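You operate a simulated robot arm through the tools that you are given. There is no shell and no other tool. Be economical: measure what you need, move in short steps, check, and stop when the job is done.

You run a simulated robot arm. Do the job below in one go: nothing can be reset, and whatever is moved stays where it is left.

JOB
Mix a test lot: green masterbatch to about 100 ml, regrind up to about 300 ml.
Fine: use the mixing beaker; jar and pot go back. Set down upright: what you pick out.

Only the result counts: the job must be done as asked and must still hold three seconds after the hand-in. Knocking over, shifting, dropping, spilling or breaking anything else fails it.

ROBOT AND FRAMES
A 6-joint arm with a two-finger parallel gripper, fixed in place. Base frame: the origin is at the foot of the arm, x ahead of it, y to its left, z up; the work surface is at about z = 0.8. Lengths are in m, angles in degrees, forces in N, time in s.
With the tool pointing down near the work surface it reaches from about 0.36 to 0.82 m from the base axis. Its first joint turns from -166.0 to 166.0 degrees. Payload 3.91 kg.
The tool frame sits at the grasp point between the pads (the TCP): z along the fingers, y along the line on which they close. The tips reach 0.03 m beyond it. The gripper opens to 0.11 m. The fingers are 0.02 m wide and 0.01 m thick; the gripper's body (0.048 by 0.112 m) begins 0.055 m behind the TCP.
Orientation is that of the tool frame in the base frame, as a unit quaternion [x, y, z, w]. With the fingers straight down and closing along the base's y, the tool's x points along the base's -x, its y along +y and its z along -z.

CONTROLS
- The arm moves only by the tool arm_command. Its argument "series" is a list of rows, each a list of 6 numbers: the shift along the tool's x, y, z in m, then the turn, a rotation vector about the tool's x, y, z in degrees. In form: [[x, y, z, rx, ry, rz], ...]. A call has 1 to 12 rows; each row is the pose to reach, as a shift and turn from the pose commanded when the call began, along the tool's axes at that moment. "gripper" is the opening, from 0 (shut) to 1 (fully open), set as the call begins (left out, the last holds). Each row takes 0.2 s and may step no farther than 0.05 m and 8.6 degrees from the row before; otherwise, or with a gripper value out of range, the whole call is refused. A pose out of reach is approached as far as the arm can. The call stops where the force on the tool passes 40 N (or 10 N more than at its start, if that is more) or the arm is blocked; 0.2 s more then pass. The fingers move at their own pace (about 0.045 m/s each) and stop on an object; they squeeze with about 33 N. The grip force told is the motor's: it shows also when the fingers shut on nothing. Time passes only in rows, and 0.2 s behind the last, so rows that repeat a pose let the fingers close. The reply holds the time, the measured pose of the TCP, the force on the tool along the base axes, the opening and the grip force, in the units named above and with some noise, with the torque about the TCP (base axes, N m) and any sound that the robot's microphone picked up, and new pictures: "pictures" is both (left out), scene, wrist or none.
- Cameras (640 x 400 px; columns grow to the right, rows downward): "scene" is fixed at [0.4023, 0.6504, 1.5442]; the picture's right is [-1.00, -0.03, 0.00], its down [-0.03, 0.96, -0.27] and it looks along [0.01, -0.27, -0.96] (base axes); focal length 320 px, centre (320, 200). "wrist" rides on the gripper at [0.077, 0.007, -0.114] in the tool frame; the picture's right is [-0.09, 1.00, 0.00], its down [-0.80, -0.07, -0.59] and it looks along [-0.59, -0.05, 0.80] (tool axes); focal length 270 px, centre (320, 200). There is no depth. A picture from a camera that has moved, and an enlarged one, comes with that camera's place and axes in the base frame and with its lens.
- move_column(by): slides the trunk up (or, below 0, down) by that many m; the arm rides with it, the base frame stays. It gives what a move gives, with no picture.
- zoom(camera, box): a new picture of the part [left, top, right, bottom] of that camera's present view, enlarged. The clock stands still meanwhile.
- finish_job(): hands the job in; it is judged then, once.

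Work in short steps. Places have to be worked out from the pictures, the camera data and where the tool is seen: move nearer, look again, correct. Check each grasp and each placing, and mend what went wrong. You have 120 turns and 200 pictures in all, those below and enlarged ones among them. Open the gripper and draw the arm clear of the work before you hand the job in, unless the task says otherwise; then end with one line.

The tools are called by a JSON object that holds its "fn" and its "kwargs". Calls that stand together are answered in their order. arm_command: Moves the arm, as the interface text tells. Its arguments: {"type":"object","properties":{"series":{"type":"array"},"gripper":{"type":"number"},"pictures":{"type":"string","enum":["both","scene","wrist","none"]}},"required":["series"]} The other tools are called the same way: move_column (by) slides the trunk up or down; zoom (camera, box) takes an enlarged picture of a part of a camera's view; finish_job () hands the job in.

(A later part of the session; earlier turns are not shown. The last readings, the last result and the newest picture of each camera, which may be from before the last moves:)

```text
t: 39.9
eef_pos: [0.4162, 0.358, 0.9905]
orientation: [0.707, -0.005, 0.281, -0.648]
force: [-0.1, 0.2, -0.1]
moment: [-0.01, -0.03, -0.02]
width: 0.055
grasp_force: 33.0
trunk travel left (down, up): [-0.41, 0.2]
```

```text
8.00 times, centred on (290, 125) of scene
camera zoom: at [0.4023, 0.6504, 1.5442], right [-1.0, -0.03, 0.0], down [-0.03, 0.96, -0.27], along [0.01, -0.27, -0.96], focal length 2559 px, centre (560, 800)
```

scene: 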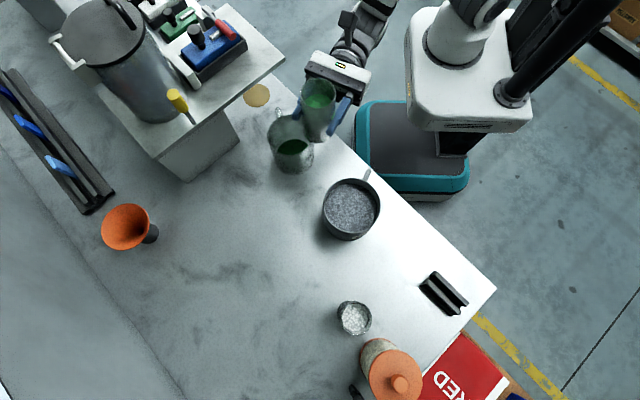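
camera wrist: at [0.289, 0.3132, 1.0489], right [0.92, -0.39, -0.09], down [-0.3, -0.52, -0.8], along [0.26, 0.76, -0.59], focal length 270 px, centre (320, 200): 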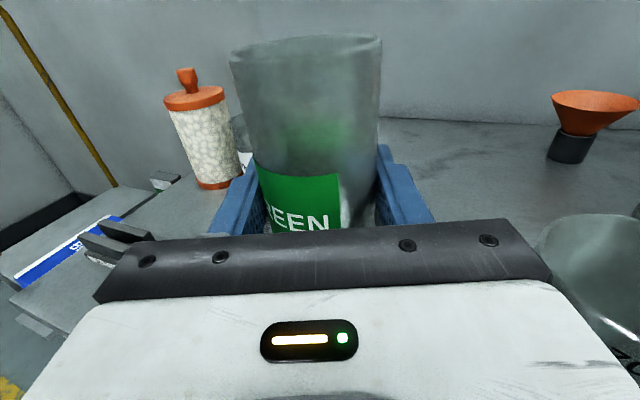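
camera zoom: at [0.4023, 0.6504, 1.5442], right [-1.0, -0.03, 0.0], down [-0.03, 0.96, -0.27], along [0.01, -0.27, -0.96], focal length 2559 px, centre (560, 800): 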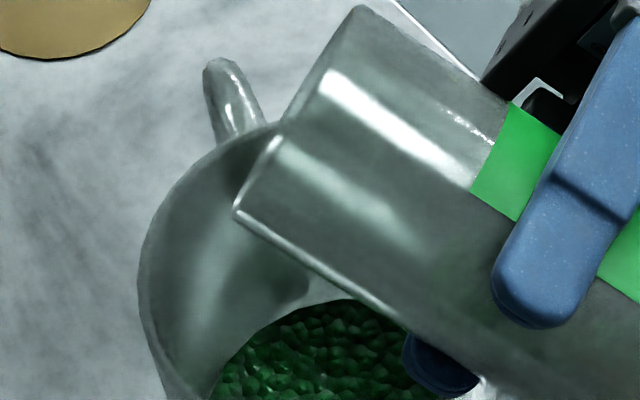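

Edge ~299. Flow is diminishing; tilt further, to ~106°.

{"fn": "arm_command", "kwargs": {"series": [[0, 0, 0, 0, 0, 8.5], [0, 0, 0, 0, 0, 17], [0, 0, 0, 0, 0, 25.5], [0, 0, 0, 0, 0, 33], [0, 0, 0, 0, 0, 39], [0, 0, 0, 0, 0, 33], [0, 0, 0, 0, 0, 24.5], [0, 0, 0, 0, 0, 16], [0, 0, 0, 0, 0, 8], [0, 0, 0, 0, 0, 0]], "pictures": "none"}}

{"fn": "zoom", "kwargs": {"camera": "scene", "box": [250, 100, 330, 150]}}

{"fn": "zoom", "kwargs": {"camera": "wrist", "box": [400, 60, 640, 260]}}

```text
t: 42.1
eef_pos: [0.4165, 0.3584, 0.991]
orientation: [0.707, -0.004, 0.281, -0.649]
force: [0.1, 0.8, -0.8]
moment: [0.0, -0.01, -0.01]
width: 0.0551
grasp_force: 33.4
trunk travel left (down, up): [-0.41, 0.2]
```

```text
8.00 times, centred on (290, 125) of scene
camera zoom: at [0.4023, 0.6504, 1.5442], right [-1.0, -0.03, 0.0], down [-0.03, 0.96, -0.27], along [0.01, -0.27, -0.96], focal length 2559 px, centre (560, 800)
```

zoom: 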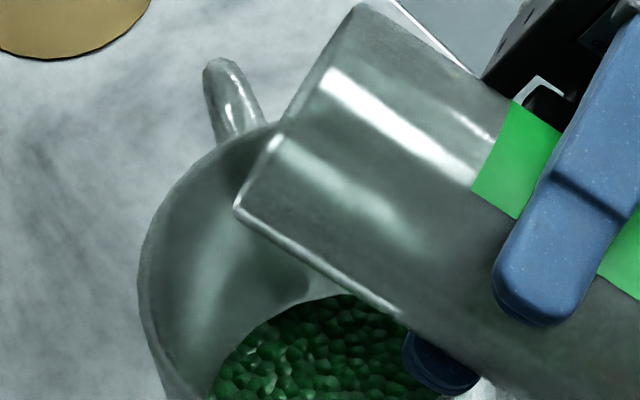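

```text
2.00 times, centred on (520, 160) of wrist
camera zoom: at [0.4371, 0.223, 1.0149], right [0.28, -0.13, -0.95], down [-0.94, -0.23, -0.25], along [-0.19, 0.96, -0.18], focal length 541 px, centre (-80, 280)
```

zoom: 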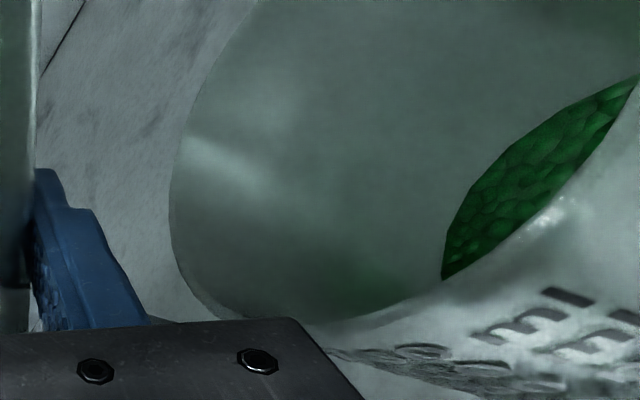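

Edge row ~294, estimated ~90 ml. Raise, roll upright and cross-check via the jar's remaining level.

{"fn": "arm_command", "kwargs": {"series": [[0.01, -0.023, 0, 0, 0, -8], [0.0195, -0.046, 0, 0, 0, -16], [0.0195, -0.046, 0, 0, 0, -24.5], [0.0195, -0.046, 0, 0, 0, -33], [0.0195, -0.046, 0, 0, 0, -41.5], [0.0195, -0.046, 0, 0, 0, -50], [0.0195, -0.046, 0, 0, 0, -58.5], [0.0195, -0.046, 0, 0, 0, -67]], "pictures": "wrist"}}

{"fn": "zoom", "kwargs": {"camera": "scene", "box": [265, 80, 345, 130]}}

{"fn": "zoom", "kwargs": {"camera": "scene", "box": [250, 105, 330, 155]}}

```text
t: 43.9
eef_pos: [0.4167, 0.3588, 1.0405]
orientation: [0.592, 0.386, 0.594, -0.384]
force: [-0.1, 1.0, -0.5]
moment: [0.03, -0.02, 0.01]
width: 0.055
grasp_force: 32.8
trunk travel left (down, up): [-0.41, 0.2]
camera wrist: at [0.3758, 0.2503, 1.1179], right [0.91, -0.4, -0.09], down [-0.3, -0.52, -0.8], along [0.28, 0.76, -0.59], focal length 270 px, centre (320, 200)
```

wrist: 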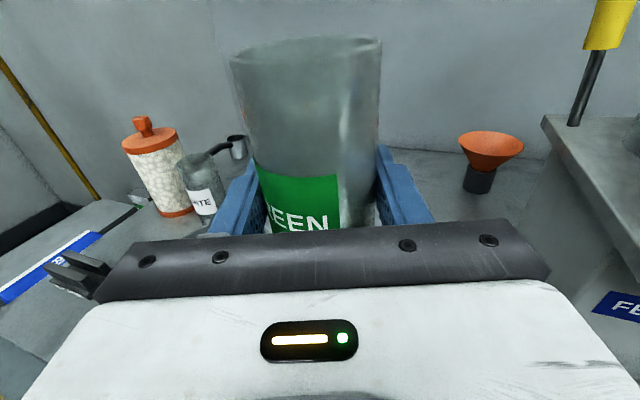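

```text
8.00 times, centred on (305, 105) of scene
camera zoom: at [0.4023, 0.6504, 1.5442], right [-1.0, -0.03, 0.0], down [-0.03, 0.96, -0.27], along [0.01, -0.27, -0.96], focal length 2559 px, centre (440, 960)
```

zoom: 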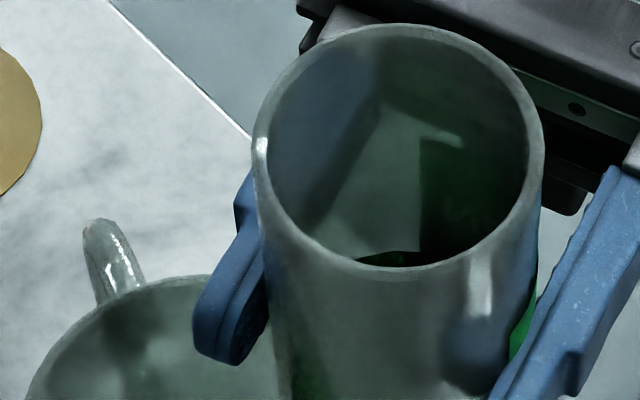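

```text
8.00 times, centred on (290, 130) of scene
camera zoom: at [0.4023, 0.6504, 1.5442], right [-1.0, -0.03, 0.0], down [-0.03, 0.96, -0.27], along [0.01, -0.27, -0.96], focal length 2559 px, centre (560, 760)
```

zoom: 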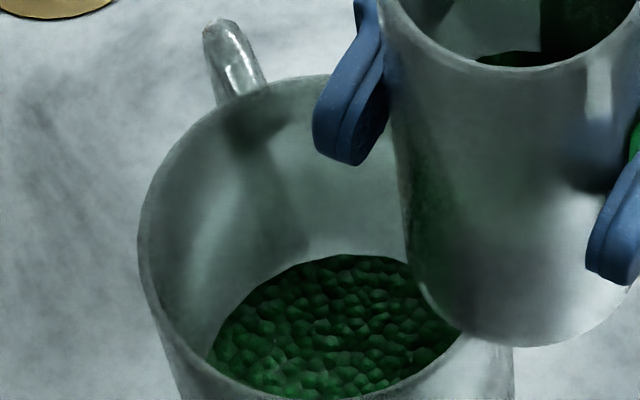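

Jar level drop suggests ~95–100 ml poured, agreeing with the beaker. Carry the jar back above its original place.

{"fn": "arm_command", "kwargs": {"series": [[0.002, -0.0344, 0.0145, 2.5, 0, 0], [0.004, -0.0689, 0.0289, 5, 0, 0], [0.004, -0.1033, 0.0434, 7.5, 0, 0], [0.004, -0.1378, 0.0579, 10, 0, 0], [0.004, -0.1722, 0.0723, 12.5, 0, 0], [0.004, -0.2067, 0.0868, 15, 0, 0], [0.004, -0.2411, 0.1012, 17.5, 0, 0], [0.004, -0.2756, 0.1157, 20, 0, 0]], "pictures": "none"}}

```text
t: 45.7
eef_pos: [0.2122, 0.5767, 1.0447]
orientation: [0.517, 0.482, 0.517, -0.482]
force: [-0.1, -0.3, -0.9]
moment: [0.01, -0.01, -0.03]
width: 0.0551
grasp_force: 32.5
trunk travel left (down, up): [-0.41, 0.2]
```

Exactly above its spot. Descend to just above the table.

{"fn": "arm_command", "kwargs": {"series": [[-0.04, 0, 0, 0, 0, 0], [-0.08, 0, 0, 0, 0, 0], [-0.12, 0, 0, 0, 0, 0], [-0.155, 0, 0, 0, 0, 0], [-0.175, 0, 0, 0, 0, 0], [-0.18, 0, 0, 0, 0, 0], [-0.182, 0, 0, 0, 0, 0]], "pictures": "none"}}

```text
t: 47.3
eef_pos: [0.2107, 0.5755, 0.8633]
orientation: [0.517, 0.482, 0.518, -0.482]
force: [-0.7, -0.3, -0.7]
moment: [-0.02, -0.01, -0.01]
width: 0.0551
grasp_force: 32.7
trunk travel left (down, up): [-0.41, 0.2]
```

{"fn": "arm_command", "kwargs": {"series": [[-0.001, 0, 0, 0, 0, 0], [-0.002, 0, 0, 0, 0, 0], [-0.003, 0, 0, 0, 0, 0], [-0.0035, 0, 0, 0, 0, 0]], "pictures": "none"}}

```text
t: 48.3
eef_pos: [0.2118, 0.5764, 0.8602]
orientation: [0.515, 0.482, 0.518, -0.484]
force: [-1.2, 2.5, 11.0]
moment: [0.0, 0.2, 0.06]
width: 0.0553
grasp_force: 33.6
trunk travel left (down, up): [-0.41, 0.2]
```

Touchdown felt (11 N). Ease up a millimetre and open.

{"fn": "arm_command", "kwargs": {"series": [[0.001, 0, 0, 0, 0, 0], [0.001, 0, 0, 0, 0, 0]], "pictures": "none"}}

{"fn": "arm_command", "kwargs": {"series": [[0, 0, 0, 0, 0, 0], [0, 0, 0, 0, 0, 0], [0, 0, 0, 0, 0, 0], [0, 0, 0, 0, 0, 0]], "gripper": 1}}

```text
t: 48.9
eef_pos: [0.2118, 0.5762, 0.8603]
orientation: [0.517, 0.483, 0.517, -0.482]
force: [1.2, 1.8, 6.4]
moment: [0.17, -0.09, -0.01]
width: 0.0552
grasp_force: 33.0
trunk travel left (down, up): [-0.41, 0.2]
```

```text
t: 49.9
eef_pos: [0.2121, 0.5767, 0.8598]
orientation: [0.517, 0.482, 0.517, -0.483]
force: [0.0, 0.0, 0.1]
moment: [-0.01, -0.03, -0.04]
width: 0.11
grasp_force: 0.0
trunk travel left (down, up): [-0.41, 0.2]
camera wrist: at [0.2102, 0.4604, 0.9377], right [0.99, -0.07, -0.09], down [-0.11, -0.59, -0.8], along [0.0, 0.81, -0.59], focal length 270 px, centre (320, 200)
```

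scene: 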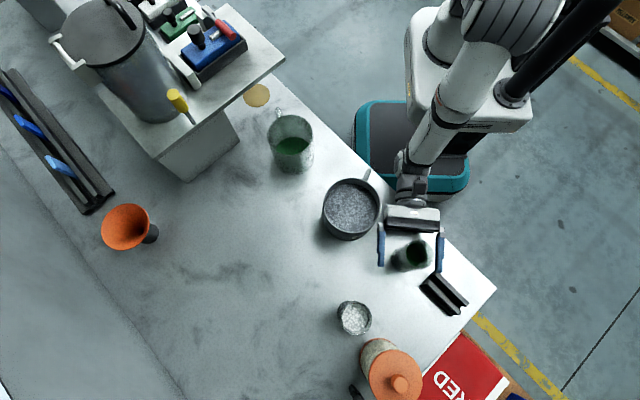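
wrist: 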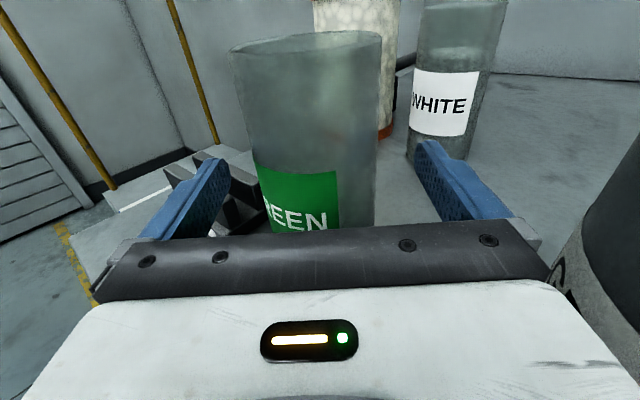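

Jar is back upright at its place. Retreat straight up, then swing over toward the pot handle side.

{"fn": "arm_command", "kwargs": {"series": [[0.04, 0, 0, 0, 0, 0], [0.08, 0, 0, 0, 0, 0], [0.12, 0, 0, 0, 0, 0], [0.16, 0, 0, 0, 0, 0], [0.2, 0, 0, 0, 0, 0], [0.22, 0.0257, -0.03, -4, 0, 0], [0.22, 0.0514, -0.059, -8, 0, 0], [0.22, 0.077, -0.089, -12, 0, 0], [0.22, 0.103, -0.118, -16, 0, 0], [0.22, 0.1286, -0.148, -19, 0, 0]]}}

```text
t: 52.1
eef_pos: [0.3295, 0.4192, 1.0807]
orientation: [0.589, 0.391, 0.589, -0.391]
force: [0.6, -0.1, -0.1]
moment: [0.0, 0.03, -0.01]
width: 0.1099
grasp_force: 0.0
trunk travel left (down, up): [-0.41, 0.2]
camera wrist: at [0.2912, 0.3098, 1.1577], right [0.92, -0.39, -0.09], down [-0.3, -0.52, -0.8], along [0.27, 0.76, -0.59], focal length 270 px, centre (320, 200)
```

scene: 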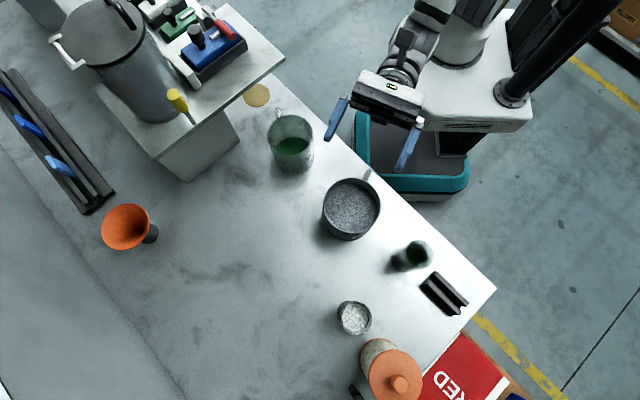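
wrist: 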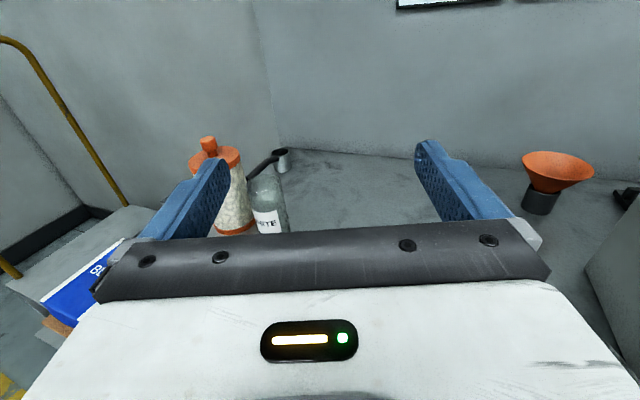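

Roll the empty hand −68° so the camera looks to the right at the beaker's graduated side.

{"fn": "arm_command", "kwargs": {"series": [[0, 0, 0, 0, 0, -8.5], [0, 0, 0, 0, 0, -17], [0, 0, 0, 0, 0, -25.5], [0, 0, 0, 0, 0, -34], [0, 0, 0, 0, 0, -42.5], [0, 0, 0, 0, 0, -51], [0, 0, 0, 0, 0, -59.5], [0, 0, 0, 0, 0, -68]], "pictures": "wrist"}}

```text
t: 53.9
eef_pos: [0.3303, 0.4201, 1.0813]
orientation: [0.27, 0.654, 0.707, 0.006]
force: [-0.2, -0.1, -0.5]
moment: [0.0, 0.0, -0.03]
width: 0.1101
grasp_force: 0.2
trunk travel left (down, up): [-0.41, 0.2]
camera wrist: at [0.2216, 0.3402, 1.1156], right [0.42, -0.18, 0.89], down [0.43, -0.83, -0.36], along [0.8, 0.53, -0.27], focal length 270 px, centre (320, 200)
```

wrist: 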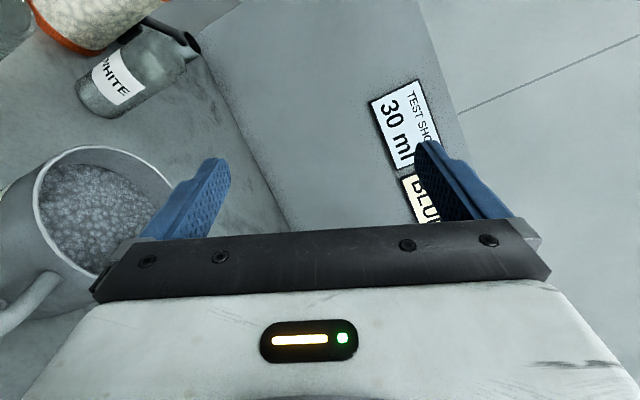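

The beaker is just below the frame; yaw clockwise to bring it in.

{"fn": "arm_command", "kwargs": {"series": [[0, 0, 0, -3, -7.4, 0], [0, 0, 0, -6, -14.8, 0], [0, 0, 0, -9, -22.2, 0], [0, 0, 0, -12, -29.7, 0]], "pictures": "wrist"}}

```text
t: 54.9
eef_pos: [0.4495, 0.2538, 1.1151]
orientation: [0.418, 0.578, 0.68, 0.169]
force: [-0.3, 0.4, 0.6]
moment: [0.01, 0.01, -0.01]
width: 0.1099
grasp_force: 0.1
out of reach, approached as far as the arm can: row 1, 2, 3, 4
trunk travel left (down, up): [-0.41, 0.2]
camera wrist: at [0.3176, 0.2318, 1.1523], right [0.31, -0.34, 0.89], down [0.0, -0.93, -0.36], along [0.95, 0.11, -0.28], focal length 270 px, centre (320, 200)
```

wrist: 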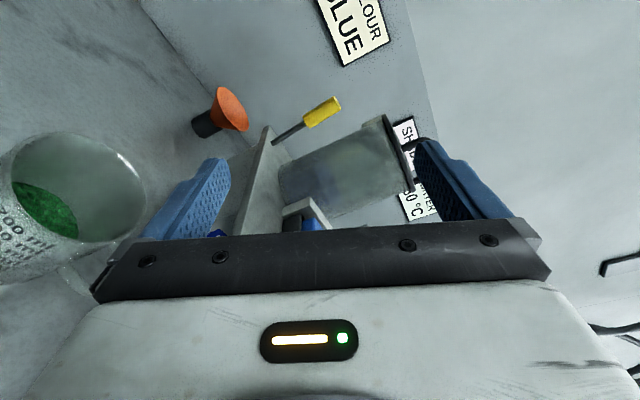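

The beaker's graduated side is visible. Zoom in.

{"fn": "zoom", "kwargs": {"camera": "wrist", "box": [0, 120, 160, 300]}}

```text
2.22 times, centred on (80, 210) of wrist
camera zoom: at [0.3176, 0.2318, 1.1523], right [0.31, -0.34, 0.89], down [0.0, -0.93, -0.36], along [0.95, 0.11, -0.28], focal length 601 px, centre (853, 178)
```

zoom: 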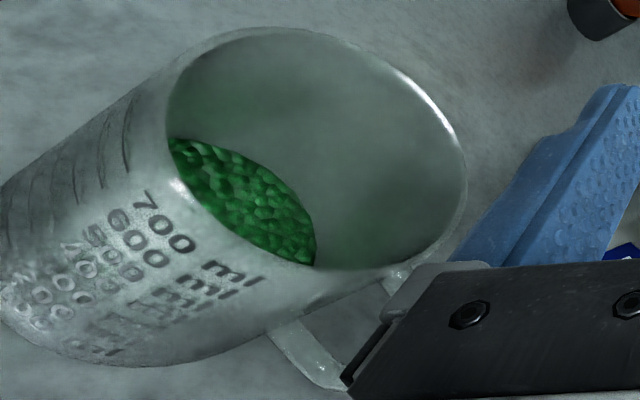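

Marks run 100–700 ml. Lower the camera 6 cm to bring the lower marks into view.

{"fn": "arm_command", "kwargs": {"series": [[-0.0113, -0.0278, 0, 0, 0, 0], [-0.0225, -0.0556, 0, 0, 0, 0]], "pictures": "wrist"}}

{"fn": "zoom", "kwargs": {"camera": "wrist", "box": [0, 100, 200, 300]}}

```text
t: 55.5
eef_pos: [0.47, 0.2586, 1.0619]
orientation: [0.417, 0.579, 0.681, 0.165]
force: [-0.4, 0.6, 0.2]
moment: [0.02, 0.02, -0.06]
width: 0.1102
grasp_force: 0.0
out of reach, approached as far as the arm can: row 1, 2
trunk travel left (down, up): [-0.41, 0.2]
camera wrist: at [0.3387, 0.2364, 1.0991], right [0.31, -0.34, 0.89], down [0.01, -0.93, -0.36], along [0.95, 0.12, -0.29], focal length 270 px, centre (320, 200)
```

wrist: 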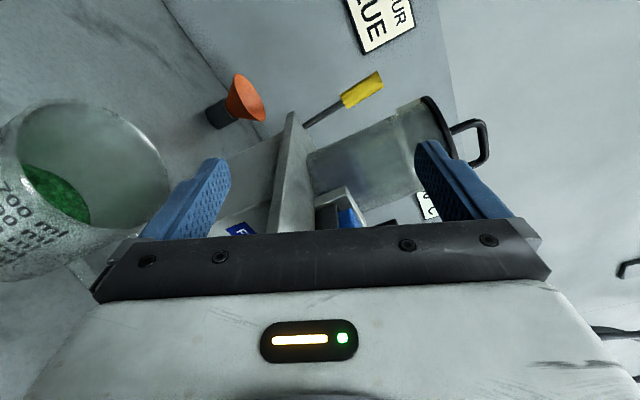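

```text
2.00 times, centred on (100, 200) of wrist
camera zoom: at [0.3387, 0.2364, 1.0991], right [0.31, -0.34, 0.89], down [0.01, -0.93, -0.36], along [0.95, 0.12, -0.29], focal length 541 px, centre (760, 200)
```

zoom: 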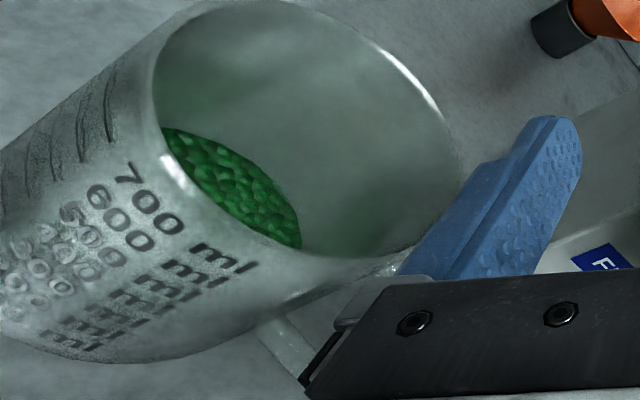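

Level computes to z≈0.8175 from two views. Cross-check with the jar's remaining level at the same zoom as at the start.

{"fn": "zoom", "kwargs": {"camera": "scene", "box": [380, 225, 476, 285]}}

{"fn": "zoom", "kwargs": {"camera": "scene", "box": [250, 105, 330, 155]}}

```text
6.67 times, centred on (428, 255) of scene
camera zoom: at [0.4023, 0.6504, 1.5442], right [-1.0, -0.03, 0.0], down [-0.03, 0.96, -0.27], along [0.01, -0.27, -0.96], focal length 2133 px, centre (-400, -167)
```

zoom: 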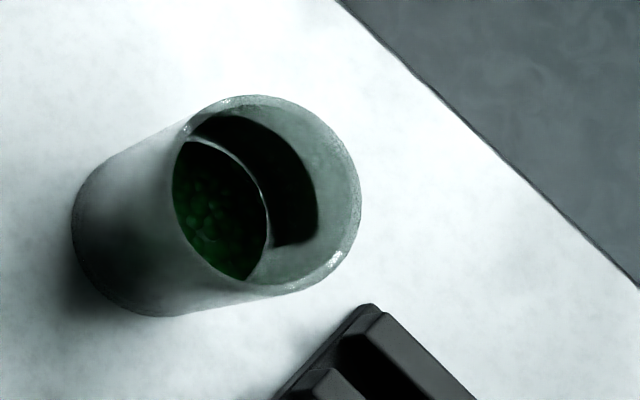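

```text
8.00 times, centred on (290, 130) of scene
camera zoom: at [0.4023, 0.6504, 1.5442], right [-1.0, -0.03, 0.0], down [-0.03, 0.96, -0.27], along [0.01, -0.27, -0.96], focal length 2559 px, centre (560, 760)
```

zoom: 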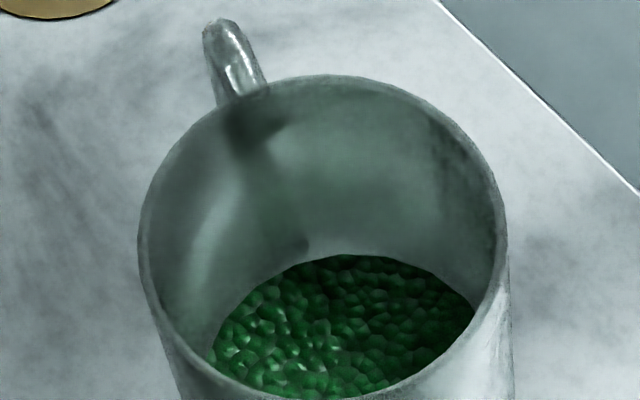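

About 95–100 ml green is in: accept. Swing back, unyaw toward the pot-handle side.

{"fn": "arm_command", "kwargs": {"series": [[0.015, 0.035, 0, 0, 0, 0], [0.045, 0.04, 0, 1.5, 3.7, 0], [0.08, 0.023, 0, 4, 8, 0], [0.115, 0.007, 0, 6, 13, 0], [0.15, -0.009, 0, 8, 18, 0], [0.185, -0.025, 0, 10, 23, 0], [0.21, -0.035, 0, 10.5, 25, 0]], "pictures": "none"}}

{"fn": "zoom", "kwargs": {"camera": "scene", "box": [320, 160, 400, 210]}}

```text
t: 57.1
eef_pos: [0.3347, 0.4187, 1.1075]
orientation: [0.274, 0.659, 0.7, -0.001]
force: [0.8, -0.1, -0.9]
moment: [0.0, -0.01, -0.02]
width: 0.11
grasp_force: 0.0
trunk travel left (down, up): [-0.41, 0.2]
```

```text
8.00 times, centred on (360, 185) of scene
camera zoom: at [0.4023, 0.6504, 1.5442], right [-1.0, -0.03, 0.0], down [-0.03, 0.96, -0.27], along [0.01, -0.27, -0.96], focal length 2559 px, centre (0, 320)
```

zoom: 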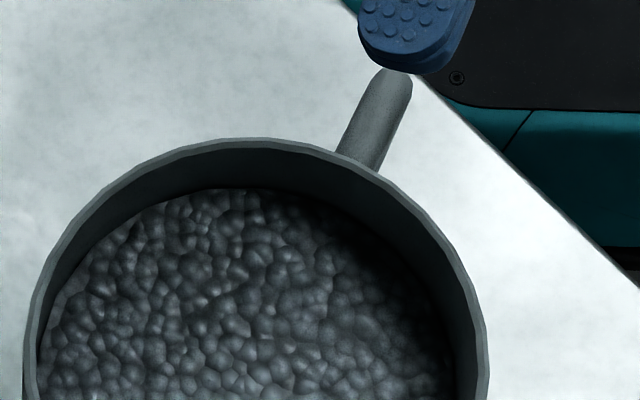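

Handle points along azimuth ~247° from the pot, outer bar near (0.306, 0.403). Roll upright again and test reach toward that point at safe height.

{"fn": "arm_command", "kwargs": {"series": [[0, 0, 0, 0, 0, 8.5], [0, 0, 0, 0, 0, 17], [0, 0, 0, 0, 0, 25.5], [0, 0, 0, 0, 0, 34], [0, 0, 0, 0, 0, 42.5], [0, 0, 0, 0, 0, 51], [0, 0, 0, 0, 0, 59.5], [0, 0, 0, 0, 0, 67.5]], "pictures": "none"}}

{"fn": "arm_command", "kwargs": {"series": [[0, 0, -0.02, 0, 0, 0], [0, -0.014, -0.03, 0, 0, 0]], "pictures": "none"}}

```text
t: 58.9
eef_pos: [0.3356, 0.4184, 1.1074]
orientation: [0.595, 0.395, 0.582, -0.389]
force: [0.7, 0.1, -0.6]
moment: [-0.01, -0.01, 0.0]
width: 0.1099
grasp_force: 0.0
trunk travel left (down, up): [-0.41, 0.2]
```

```text
t: 59.5
eef_pos: [0.3116, 0.3955, 1.1075]
orientation: [0.595, 0.395, 0.582, -0.388]
force: [-0.3, -0.6, 0.7]
moment: [0.01, -0.02, -0.02]
width: 0.1098
grasp_force: 0.1
trunk travel left (down, up): [-0.41, 0.2]
```

Reachable at this height, so lower with the trunk to keep the arm's shape. First centre on the handle line, then trunk down 0.15 m and look.

{"fn": "arm_command", "kwargs": {"series": [[0, -0.0075, 0.0005, 0, 0, 0]], "pictures": "none"}}

{"fn": "move_column", "kwargs": {"by": -0.15}}

{"fn": "zoom", "kwargs": {"camera": "wrist", "box": [120, 60, 520, 310]}}

{"fn": "zoom", "kwargs": {"camera": "scene", "box": [310, 130, 422, 200]}}

```text
t: 59.9
eef_pos: [0.3041, 0.3997, 1.1075]
orientation: [0.595, 0.395, 0.582, -0.388]
force: [1.1, -0.3, 0.5]
moment: [-0.02, 0.01, 0.0]
width: 0.1101
grasp_force: 0.0
trunk travel left (down, up): [-0.41, 0.2]
```

```text
t: 61.6
eef_pos: [0.3043, 0.4005, 0.9583]
orientation: [0.594, 0.396, 0.582, -0.389]
force: [-0.2, 0.3, -0.3]
moment: [0.0, -0.05, 0.01]
width: 0.11
grasp_force: 0.1
trunk travel left (down, up): [-0.26, 0.35]
```

```text
1.60 times, centred on (320, 185) of wrist
camera zoom: at [0.2674, 0.2917, 1.0373], right [0.92, -0.38, -0.09], down [-0.3, -0.54, -0.79], along [0.25, 0.75, -0.61], focal length 432 px, centre (320, 224)
```

zoom: 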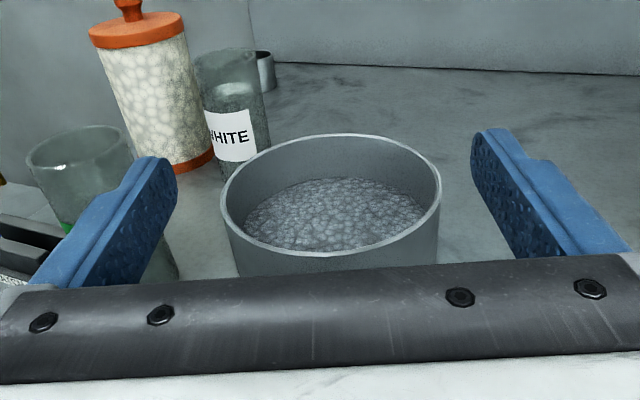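

```text
5.71 times, centred on (366, 165) of scene
camera zoom: at [0.4023, 0.6504, 1.5442], right [-1.0, -0.03, 0.0], down [-0.03, 0.96, -0.27], along [0.01, -0.27, -0.96], focal length 1828 px, centre (57, 400)
```

zoom: 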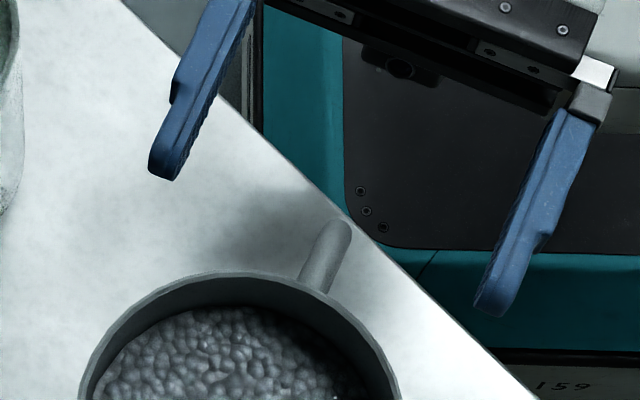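

Fingers straddle the handle symmetrically; pot rim at z≈0.896, centre (0.3415, 0.487). Lower the trunk to z≈0.862.

{"fn": "move_column", "kwargs": {"by": -0.05}}

{"fn": "move_column", "kwargs": {"by": -0.046}}

{"fn": "zoom", "kwargs": {"camera": "scene", "box": [310, 140, 422, 210]}}

{"fn": "zoom", "kwargs": {"camera": "wrist", "box": [120, 60, 520, 310]}}

```text
t: 62.5
eef_pos: [0.3049, 0.3999, 0.9072]
orientation: [0.595, 0.396, 0.582, -0.388]
force: [0.2, -0.4, -0.6]
moment: [0.02, 0.0, -0.03]
width: 0.1099
grasp_force: 0.1
trunk travel left (down, up): [-0.21, 0.4]
```

```text
t: 63.4
eef_pos: [0.3056, 0.3997, 0.8628]
orientation: [0.595, 0.396, 0.582, -0.388]
force: [-0.5, -0.3, -0.2]
moment: [-0.01, -0.01, 0.01]
width: 0.1101
grasp_force: 0.1
trunk travel left (down, up): [-0.164, 0.446]
```

```text
5.71 times, centred on (366, 175) of scene
camera zoom: at [0.4023, 0.6504, 1.5442], right [-1.0, -0.03, 0.0], down [-0.03, 0.96, -0.27], along [0.01, -0.27, -0.96], focal length 1828 px, centre (57, 343)
```

zoom: 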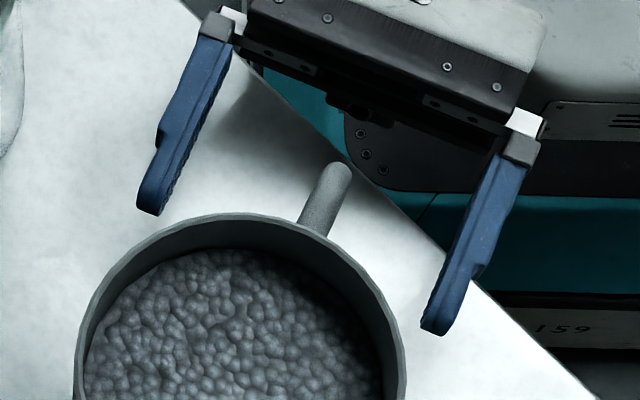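

```text
1.60 times, centred on (320, 185) of wrist
camera zoom: at [0.2674, 0.2917, 0.9413], right [0.92, -0.38, -0.09], down [-0.3, -0.54, -0.79], along [0.25, 0.75, -0.61], focal length 432 px, centre (320, 224)
```

zoom: 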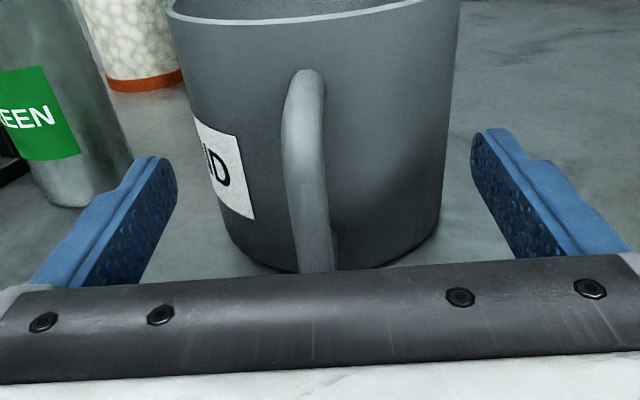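

The handle's vertical bar is at TCP height, ~4 mm left of centre. Nudge and close on it.

{"fn": "arm_command", "kwargs": {"series": [[0, -0.004, 0.002, 0, 0, 0], [0, -0.004, 0.002, 0, 0, 0]], "pictures": "none"}}

{"fn": "arm_command", "kwargs": {"series": [[0, 0, 0, 0, 0, 0], [0, 0, 0, 0, 0, 0], [0, 0, 0, 0, 0, 0], [0, 0, 0, 0, 0, 0], [0, 0, 0, 0, 0, 0], [0, 0, 0, 0, 0, 0], [0, 0, 0, 0, 0, 0], [0, 0, 0, 0, 0, 0]], "gripper": 0, "pictures": "wrist"}}

{"fn": "zoom", "kwargs": {"camera": "scene", "box": [310, 140, 422, 210]}}

```text
t: 64.0
eef_pos: [0.3006, 0.4029, 0.8612]
orientation: [0.594, 0.396, 0.582, -0.389]
force: [-0.5, -0.2, 0.2]
moment: [0.0, -0.03, 0.0]
width: 0.11
grasp_force: 0.0
trunk travel left (down, up): [-0.164, 0.446]
```

```text
t: 65.8
eef_pos: [0.3009, 0.4036, 0.8616]
orientation: [0.594, 0.396, 0.582, -0.389]
force: [0.4, 1.0, 0.1]
moment: [0.02, -0.05, -0.05]
width: 0.011
grasp_force: 33.0
trunk travel left (down, up): [-0.164, 0.446]
camera wrist: at [0.2643, 0.2949, 0.941], right [0.92, -0.38, -0.09], down [-0.3, -0.54, -0.79], along [0.25, 0.75, -0.61], focal length 270 px, centre (320, 200)
```

wrist: 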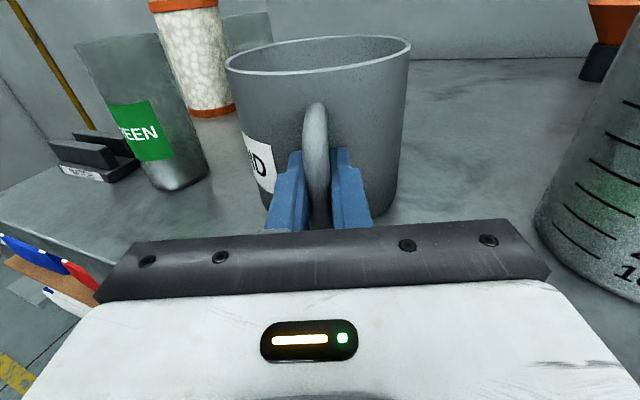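

```text
5.71 times, centred on (366, 175) of scene
camera zoom: at [0.4023, 0.6504, 1.5442], right [-1.0, -0.03, 0.0], down [-0.03, 0.96, -0.27], along [0.01, -0.27, -0.96], focal length 1828 px, centre (57, 343)
```

zoom: 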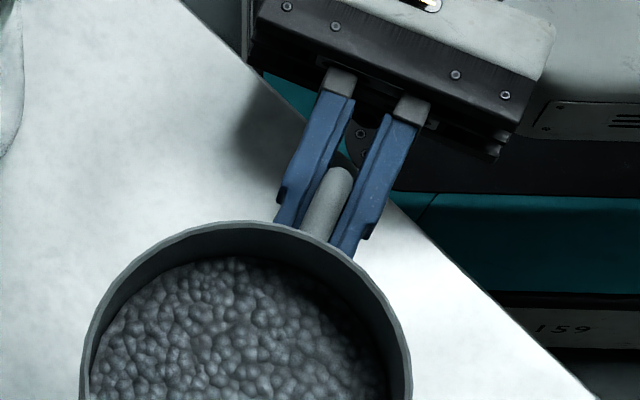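

Handle gripped at 11 mm, and the beaker's marks are visible at right. Zoom there before lifting.

{"fn": "zoom", "kwargs": {"camera": "wrist", "box": [500, 60, 640, 300]}}

```text
1.67 times, centred on (570, 180) of wrist
camera zoom: at [0.2643, 0.2949, 0.941], right [0.92, -0.38, -0.09], down [-0.3, -0.54, -0.79], along [0.25, 0.75, -0.61], focal length 450 px, centre (-97, 233)
```

zoom: 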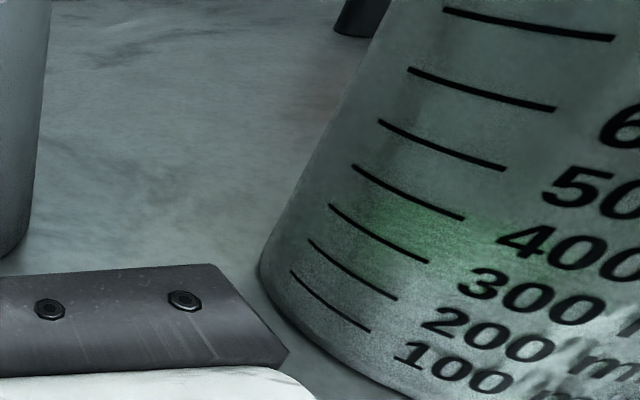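

Marks calibrate to ~0.0148 m per 100 ml; level 0.8175 ≈ 100 ml. Now lift the pot 15 mm by trunk and check for sag.

{"fn": "move_column", "kwargs": {"by": 0.015}}

{"fn": "zoom", "kwargs": {"camera": "wrist", "box": [120, 0, 520, 250]}}

{"fn": "zoom", "kwargs": {"camera": "scene", "box": [310, 150, 422, 250]}}

```text
t: 66.5
eef_pos: [0.3007, 0.4037, 0.8764]
orientation: [0.595, 0.396, 0.581, -0.388]
force: [-0.6, 0.2, -5.8]
moment: [-0.4, 0.15, 0.02]
width: 0.011
grasp_force: 32.9
trunk travel left (down, up): [-0.179, 0.431]
```

```text
1.60 times, centred on (320, 125) of wrist
camera zoom: at [0.2644, 0.2952, 0.9556], right [0.92, -0.38, -0.09], down [-0.3, -0.54, -0.79], along [0.25, 0.75, -0.61], focal length 432 px, centre (320, 320)
```

zoom: 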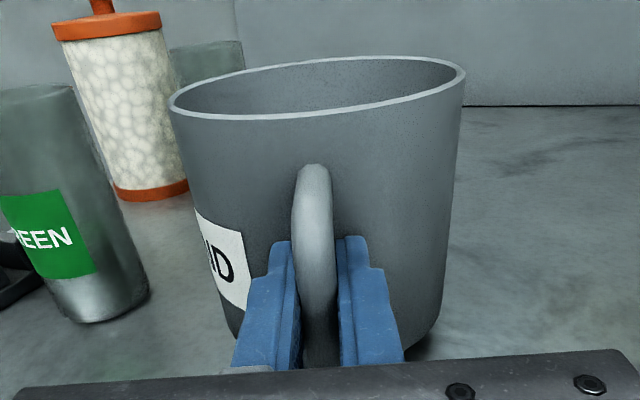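

```text
4.00 times, centred on (366, 200) of scene
camera zoom: at [0.4023, 0.6504, 1.5442], right [-1.0, -0.03, 0.0], down [-0.03, 0.96, -0.27], along [0.01, -0.27, -0.96], focal length 1280 px, centre (136, 200)
```

zoom: 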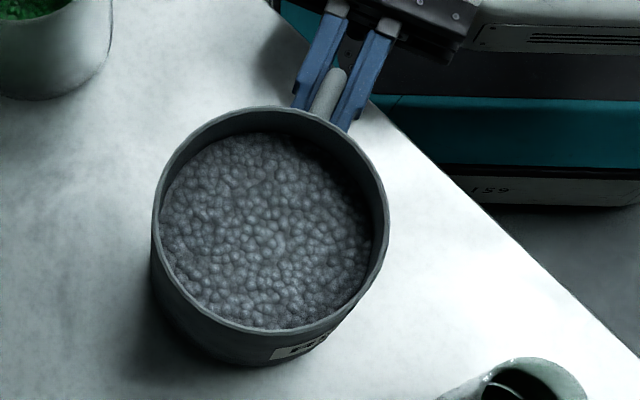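

Pot holds without sag (≈5.8 N). Raise the trunk further to carry it over the beaker's rim height.

{"fn": "move_column", "kwargs": {"by": 0.15}}

```text
t: 68.2
eef_pos: [0.3011, 0.4026, 1.0262]
orientation: [0.596, 0.397, 0.581, -0.388]
force: [-0.1, 0.5, -6.2]
moment: [-0.36, 0.18, 0.02]
width: 0.0112
grasp_force: 33.1
trunk travel left (down, up): [-0.329, 0.281]
```

Move toward the pouring station left-behind the beaker, yawing to ~90°.

{"fn": "arm_command", "kwargs": {"series": [[0, 0.0137, -0.0093, 2, 0, 0], [0, 0.0274, -0.0185, 4, 0, 0], [0, 0.0411, -0.0278, 6, 0, 0], [0, 0.0549, -0.0371, 8, 0, 0], [0, 0.0686, -0.0463, 10, 0, 0], [0, 0.0823, -0.0556, 12, 0, 0]]}}

```text
t: 69.6
eef_pos: [0.3555, 0.3199, 1.0278]
orientation: [0.55, 0.455, 0.537, -0.449]
force: [0.7, -0.5, -5.7]
moment: [-0.42, 0.09, -0.03]
width: 0.011
grasp_force: 33.3
trunk travel left (down, up): [-0.329, 0.281]
camera wrist: at [0.342, 0.2063, 1.107], right [0.98, -0.18, -0.09], down [-0.19, -0.59, -0.79], along [0.09, 0.79, -0.61], focal length 270 px, centre (320, 200)
```

scene: 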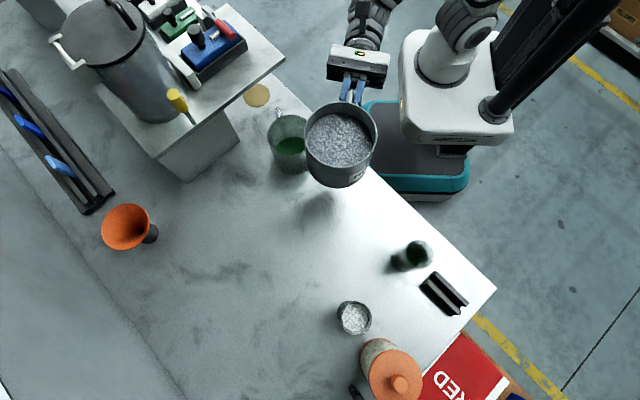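
wrist: 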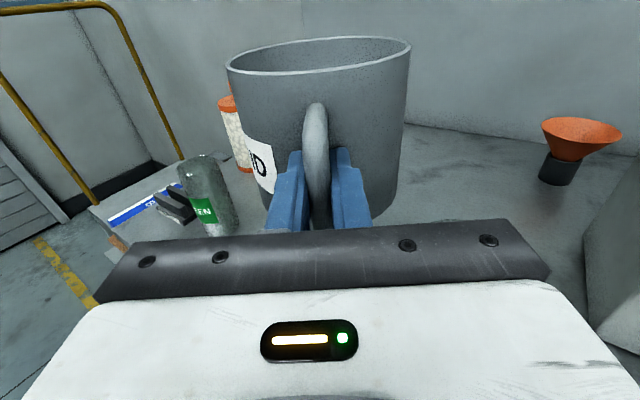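

Works well. Move on to the pour station (TCP ≈ (0.384, 0.253)), still upright and above the rim.

{"fn": "arm_command", "kwargs": {"series": [[0, 0.01, -0.015, 0, 0, 0], [0, 0.02, -0.03, 0, 0, 0], [0, 0.03, -0.045, 0, 0, 0], [0, 0.04, -0.06, 0, 0, 0]], "pictures": "scene"}}

{"fn": "zoom", "kwargs": {"camera": "scene", "box": [240, 60, 400, 160]}}

```text
t: 70.6
eef_pos: [0.3843, 0.2542, 1.029]
orientation: [0.551, 0.455, 0.536, -0.449]
force: [0.2, 0.4, -6.9]
moment: [-0.45, 0.08, 0.03]
width: 0.0112
grasp_force: 33.2
trunk travel left (down, up): [-0.329, 0.281]
```

scene: 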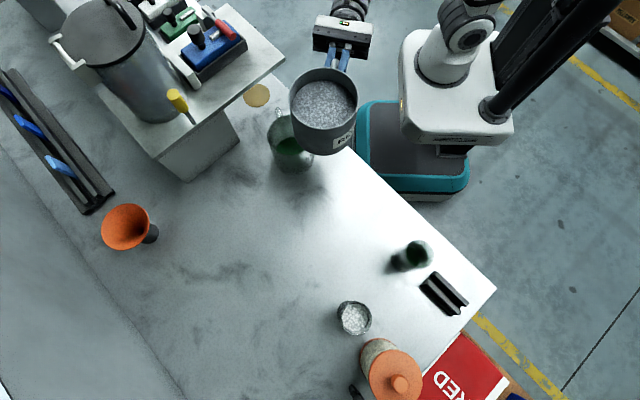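

```text
4.00 times, centred on (320, 110) of scene
camera zoom: at [0.4023, 0.6504, 1.5442], right [-1.0, -0.03, 0.0], down [-0.03, 0.96, -0.27], along [0.01, -0.27, -0.96], focal length 1280 px, centre (320, 560)
```

zoom: 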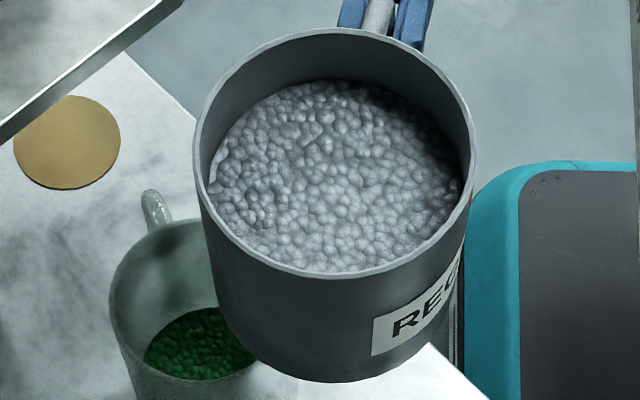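

Pot centre is ~7 cm left of the beaker centre, as planned. Roll to 34° at height first (no pour expected), then lower.

{"fn": "arm_command", "kwargs": {"series": [[0, 0, 0.002, 0, 0, 6], [0, 0, 0.005, 0, 0, 12], [0, 0, 0.005, 0, 0, 18], [-0.01, 0, 0.005, 0, 0, 24], [-0.02, 0, 0.005, 0, 0, 29], [-0.035, 0, 0.005, 0, 0, 34]], "pictures": "scene"}}

{"fn": "zoom", "kwargs": {"camera": "scene", "box": [240, 60, 400, 160]}}

```text
t: 72.0
eef_pos: [0.3853, 0.2586, 0.9932]
orientation: [0.66, 0.273, 0.382, -0.587]
force: [0.0, 0.3, -4.9]
moment: [-0.42, 0.03, -0.02]
width: 0.0112
grasp_force: 33.0
trunk travel left (down, up): [-0.329, 0.281]
```

scene: 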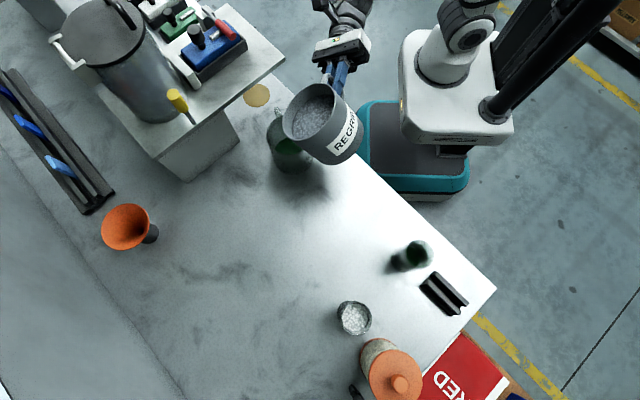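

```text
4.00 times, centred on (320, 110) of scene
camera zoom: at [0.4023, 0.6504, 1.5442], right [-1.0, -0.03, 0.0], down [-0.03, 0.96, -0.27], along [0.01, -0.27, -0.96], focal length 1280 px, centre (320, 560)
```

zoom: 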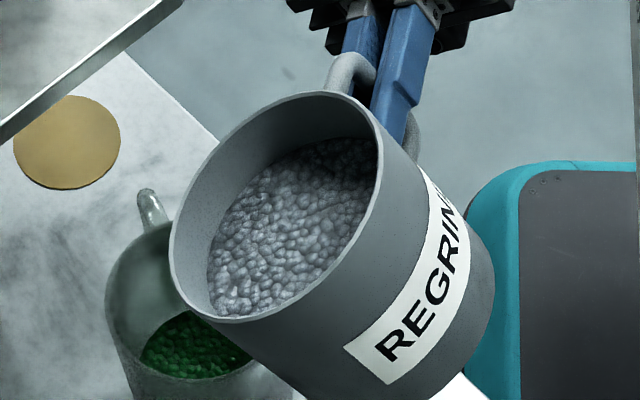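

Lip is over the beaker's middle, nothing flowing yet. Roll on to ~50°.

{"fn": "arm_command", "kwargs": {"series": [[0, 0, 0, 0, 0, 5], [0, 0, 0, 0, 0, 10], [0, 0, 0, 0, 0, 15]], "pictures": "none"}}

{"fn": "zoom", "kwargs": {"camera": "scene", "box": [240, 60, 400, 160]}}

```text
t: 72.8
eef_pos: [0.3847, 0.2582, 0.9926]
orientation: [0.69, 0.186, 0.302, -0.631]
force: [0.2, 0.3, -5.2]
moment: [-0.44, 0.05, 0.0]
width: 0.011
grasp_force: 33.0
trunk travel left (down, up): [-0.329, 0.281]
```

```text
4.00 times, centred on (320, 110) of scene
camera zoom: at [0.4023, 0.6504, 1.5442], right [-1.0, -0.03, 0.0], down [-0.03, 0.96, -0.27], along [0.01, -0.27, -0.96], focal length 1280 px, centre (320, 560)
```

zoom: 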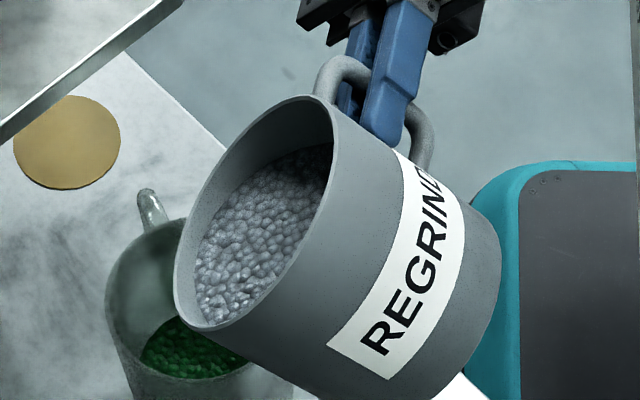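

Still no flow. Roll to ~60°.

{"fn": "arm_command", "kwargs": {"series": [[0, 0, 0, 0, 0, 4], [0, 0, 0, 0, 0, 8], [0, 0, 0, 0, 0, 11]], "pictures": "none"}}

{"fn": "zoom", "kwargs": {"camera": "scene", "box": [240, 60, 400, 160]}}

```text
t: 73.6
eef_pos: [0.384, 0.2579, 0.9933]
orientation: [0.705, 0.118, 0.24, -0.657]
force: [1.0, 0.0, -4.5]
moment: [-0.43, 0.04, -0.01]
width: 0.0113
grasp_force: 33.0
trunk travel left (down, up): [-0.329, 0.281]
```

```text
4.00 times, centred on (320, 110) of scene
camera zoom: at [0.4023, 0.6504, 1.5442], right [-1.0, -0.03, 0.0], down [-0.03, 0.96, -0.27], along [0.01, -0.27, -0.96], focal length 1280 px, centre (320, 560)
```

zoom: 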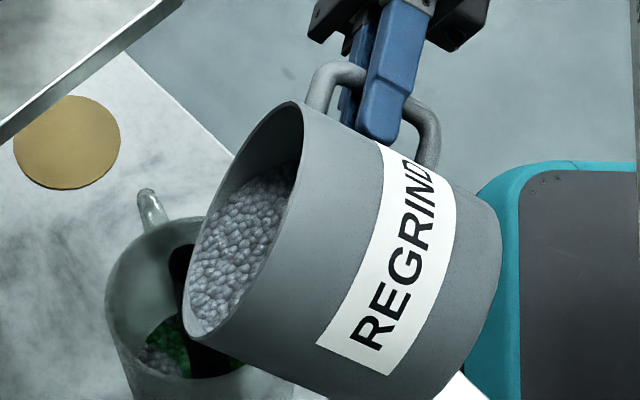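

Regrind is flowing into the beaker. Roll back a little to gauge the amount.

{"fn": "arm_command", "kwargs": {"series": [[0, 0, 0, 0, 0, -8], [0, 0, 0, 0, 0, -14]], "pictures": "none"}}

{"fn": "zoom", "kwargs": {"camera": "scene", "box": [250, 105, 330, 155]}}

```text
t: 74.2
eef_pos: [0.3845, 0.2577, 0.9938]
orientation: [0.685, 0.203, 0.319, -0.622]
force: [-0.2, 0.9, -5.5]
moment: [-0.4, 0.02, 0.01]
width: 0.0111
grasp_force: 32.7
trunk travel left (down, up): [-0.329, 0.281]
```

```text
8.00 times, centred on (290, 130) of scene
camera zoom: at [0.4023, 0.6504, 1.5442], right [-1.0, -0.03, 0.0], down [-0.03, 0.96, -0.27], along [0.01, -0.27, -0.96], focal length 2559 px, centre (560, 760)
```

zoom: 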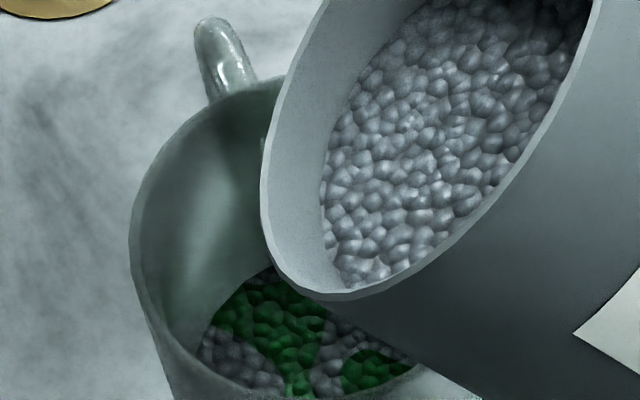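

The beaker appears nudged ~2 mm by the pot's lower edge; back the pot off 15 mm up and 8 mm left, then pour on.

{"fn": "arm_command", "kwargs": {"series": [[0.0024, -0.0082, 0, 0, 0, 0], [0.0047, -0.0163, 0, 0, 0, 0]], "pictures": "none"}}

{"fn": "zoom", "kwargs": {"camera": "scene", "box": [240, 60, 400, 160]}}

```text
t: 74.8
eef_pos: [0.3773, 0.2596, 1.008]
orientation: [0.685, 0.204, 0.319, -0.623]
force: [-0.6, -0.2, -4.5]
moment: [-0.4, 0.03, -0.01]
width: 0.0111
grasp_force: 32.8
trunk travel left (down, up): [-0.329, 0.281]
```

```text
4.00 times, centred on (320, 110) of scene
camera zoom: at [0.4023, 0.6504, 1.5442], right [-1.0, -0.03, 0.0], down [-0.03, 0.96, -0.27], along [0.01, -0.27, -0.96], focal length 1280 px, centre (320, 560)
```

zoom: 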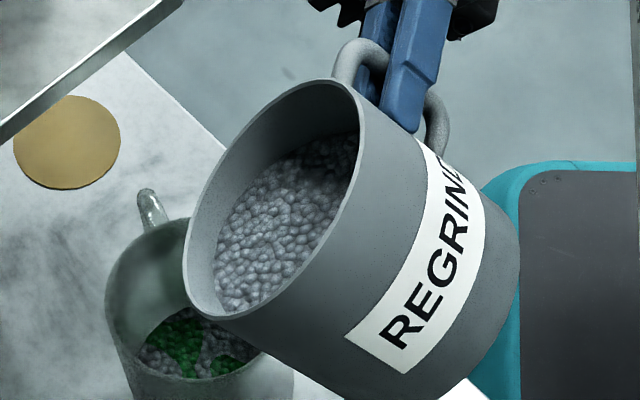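

Clear now. Pour a portion: roll to ~65°, short hold, return.

{"fn": "arm_command", "kwargs": {"series": [[0, 0, 0, 0, 0, 8], [0, 0, 0, 0, 0, 15], [0, 0, 0, 0, 0, 19], [0, 0, 0, 0, 0, 19], [0, 0, 0, 0, 0, 11], [0, 0, 0, 0, 0, 3]], "pictures": "none"}}

{"fn": "zoom", "kwargs": {"camera": "scene", "box": [250, 105, 330, 155]}}

```text
t: 76.2
eef_pos: [0.378, 0.2599, 1.0081]
orientation: [0.69, 0.186, 0.303, -0.63]
force: [-0.4, 0.3, -5.0]
moment: [-0.39, 0.05, -0.01]
width: 0.0108
grasp_force: 33.8
trunk travel left (down, up): [-0.329, 0.281]
```

```text
8.00 times, centred on (290, 130) of scene
camera zoom: at [0.4023, 0.6504, 1.5442], right [-1.0, -0.03, 0.0], down [-0.03, 0.96, -0.27], along [0.01, -0.27, -0.96], focal length 2559 px, centre (560, 760)
```

zoom: 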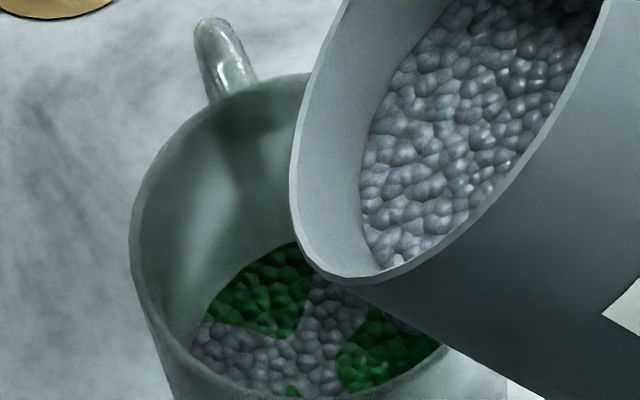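

Surface edge rose ~20 of the ~44 px needed (≈190 ml). Pour again, a bit more tilt as the pot empties.

{"fn": "arm_command", "kwargs": {"series": [[0, 0, 0, 0, 0, 8], [0, 0, 0, 0, 0, 15], [0, 0, 0, 0, 0, 19], [0, 0, 0, 0, 0, 19], [0, 0, 0, 0, 0, 11], [0, 0, 0, 0, 0, 3]], "pictures": "none"}}

{"fn": "zoom", "kwargs": {"camera": "scene", "box": [250, 105, 330, 155]}}

```text
t: 77.6
eef_pos: [0.377, 0.2595, 1.0084]
orientation: [0.695, 0.167, 0.285, -0.638]
force: [0.3, 0.3, -5.3]
moment: [-0.38, 0.0, 0.03]
width: 0.0109
grasp_force: 32.5
trunk travel left (down, up): [-0.329, 0.281]
```

```text
8.00 times, centred on (290, 130) of scene
camera zoom: at [0.4023, 0.6504, 1.5442], right [-1.0, -0.03, 0.0], down [-0.03, 0.96, -0.27], along [0.01, -0.27, -0.96], focal length 2559 px, centre (560, 760)
```

zoom: 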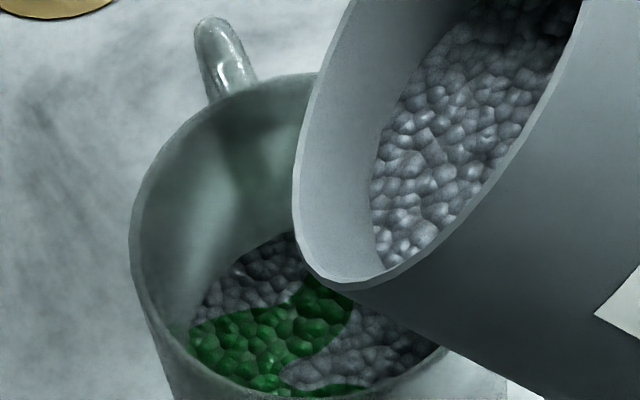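

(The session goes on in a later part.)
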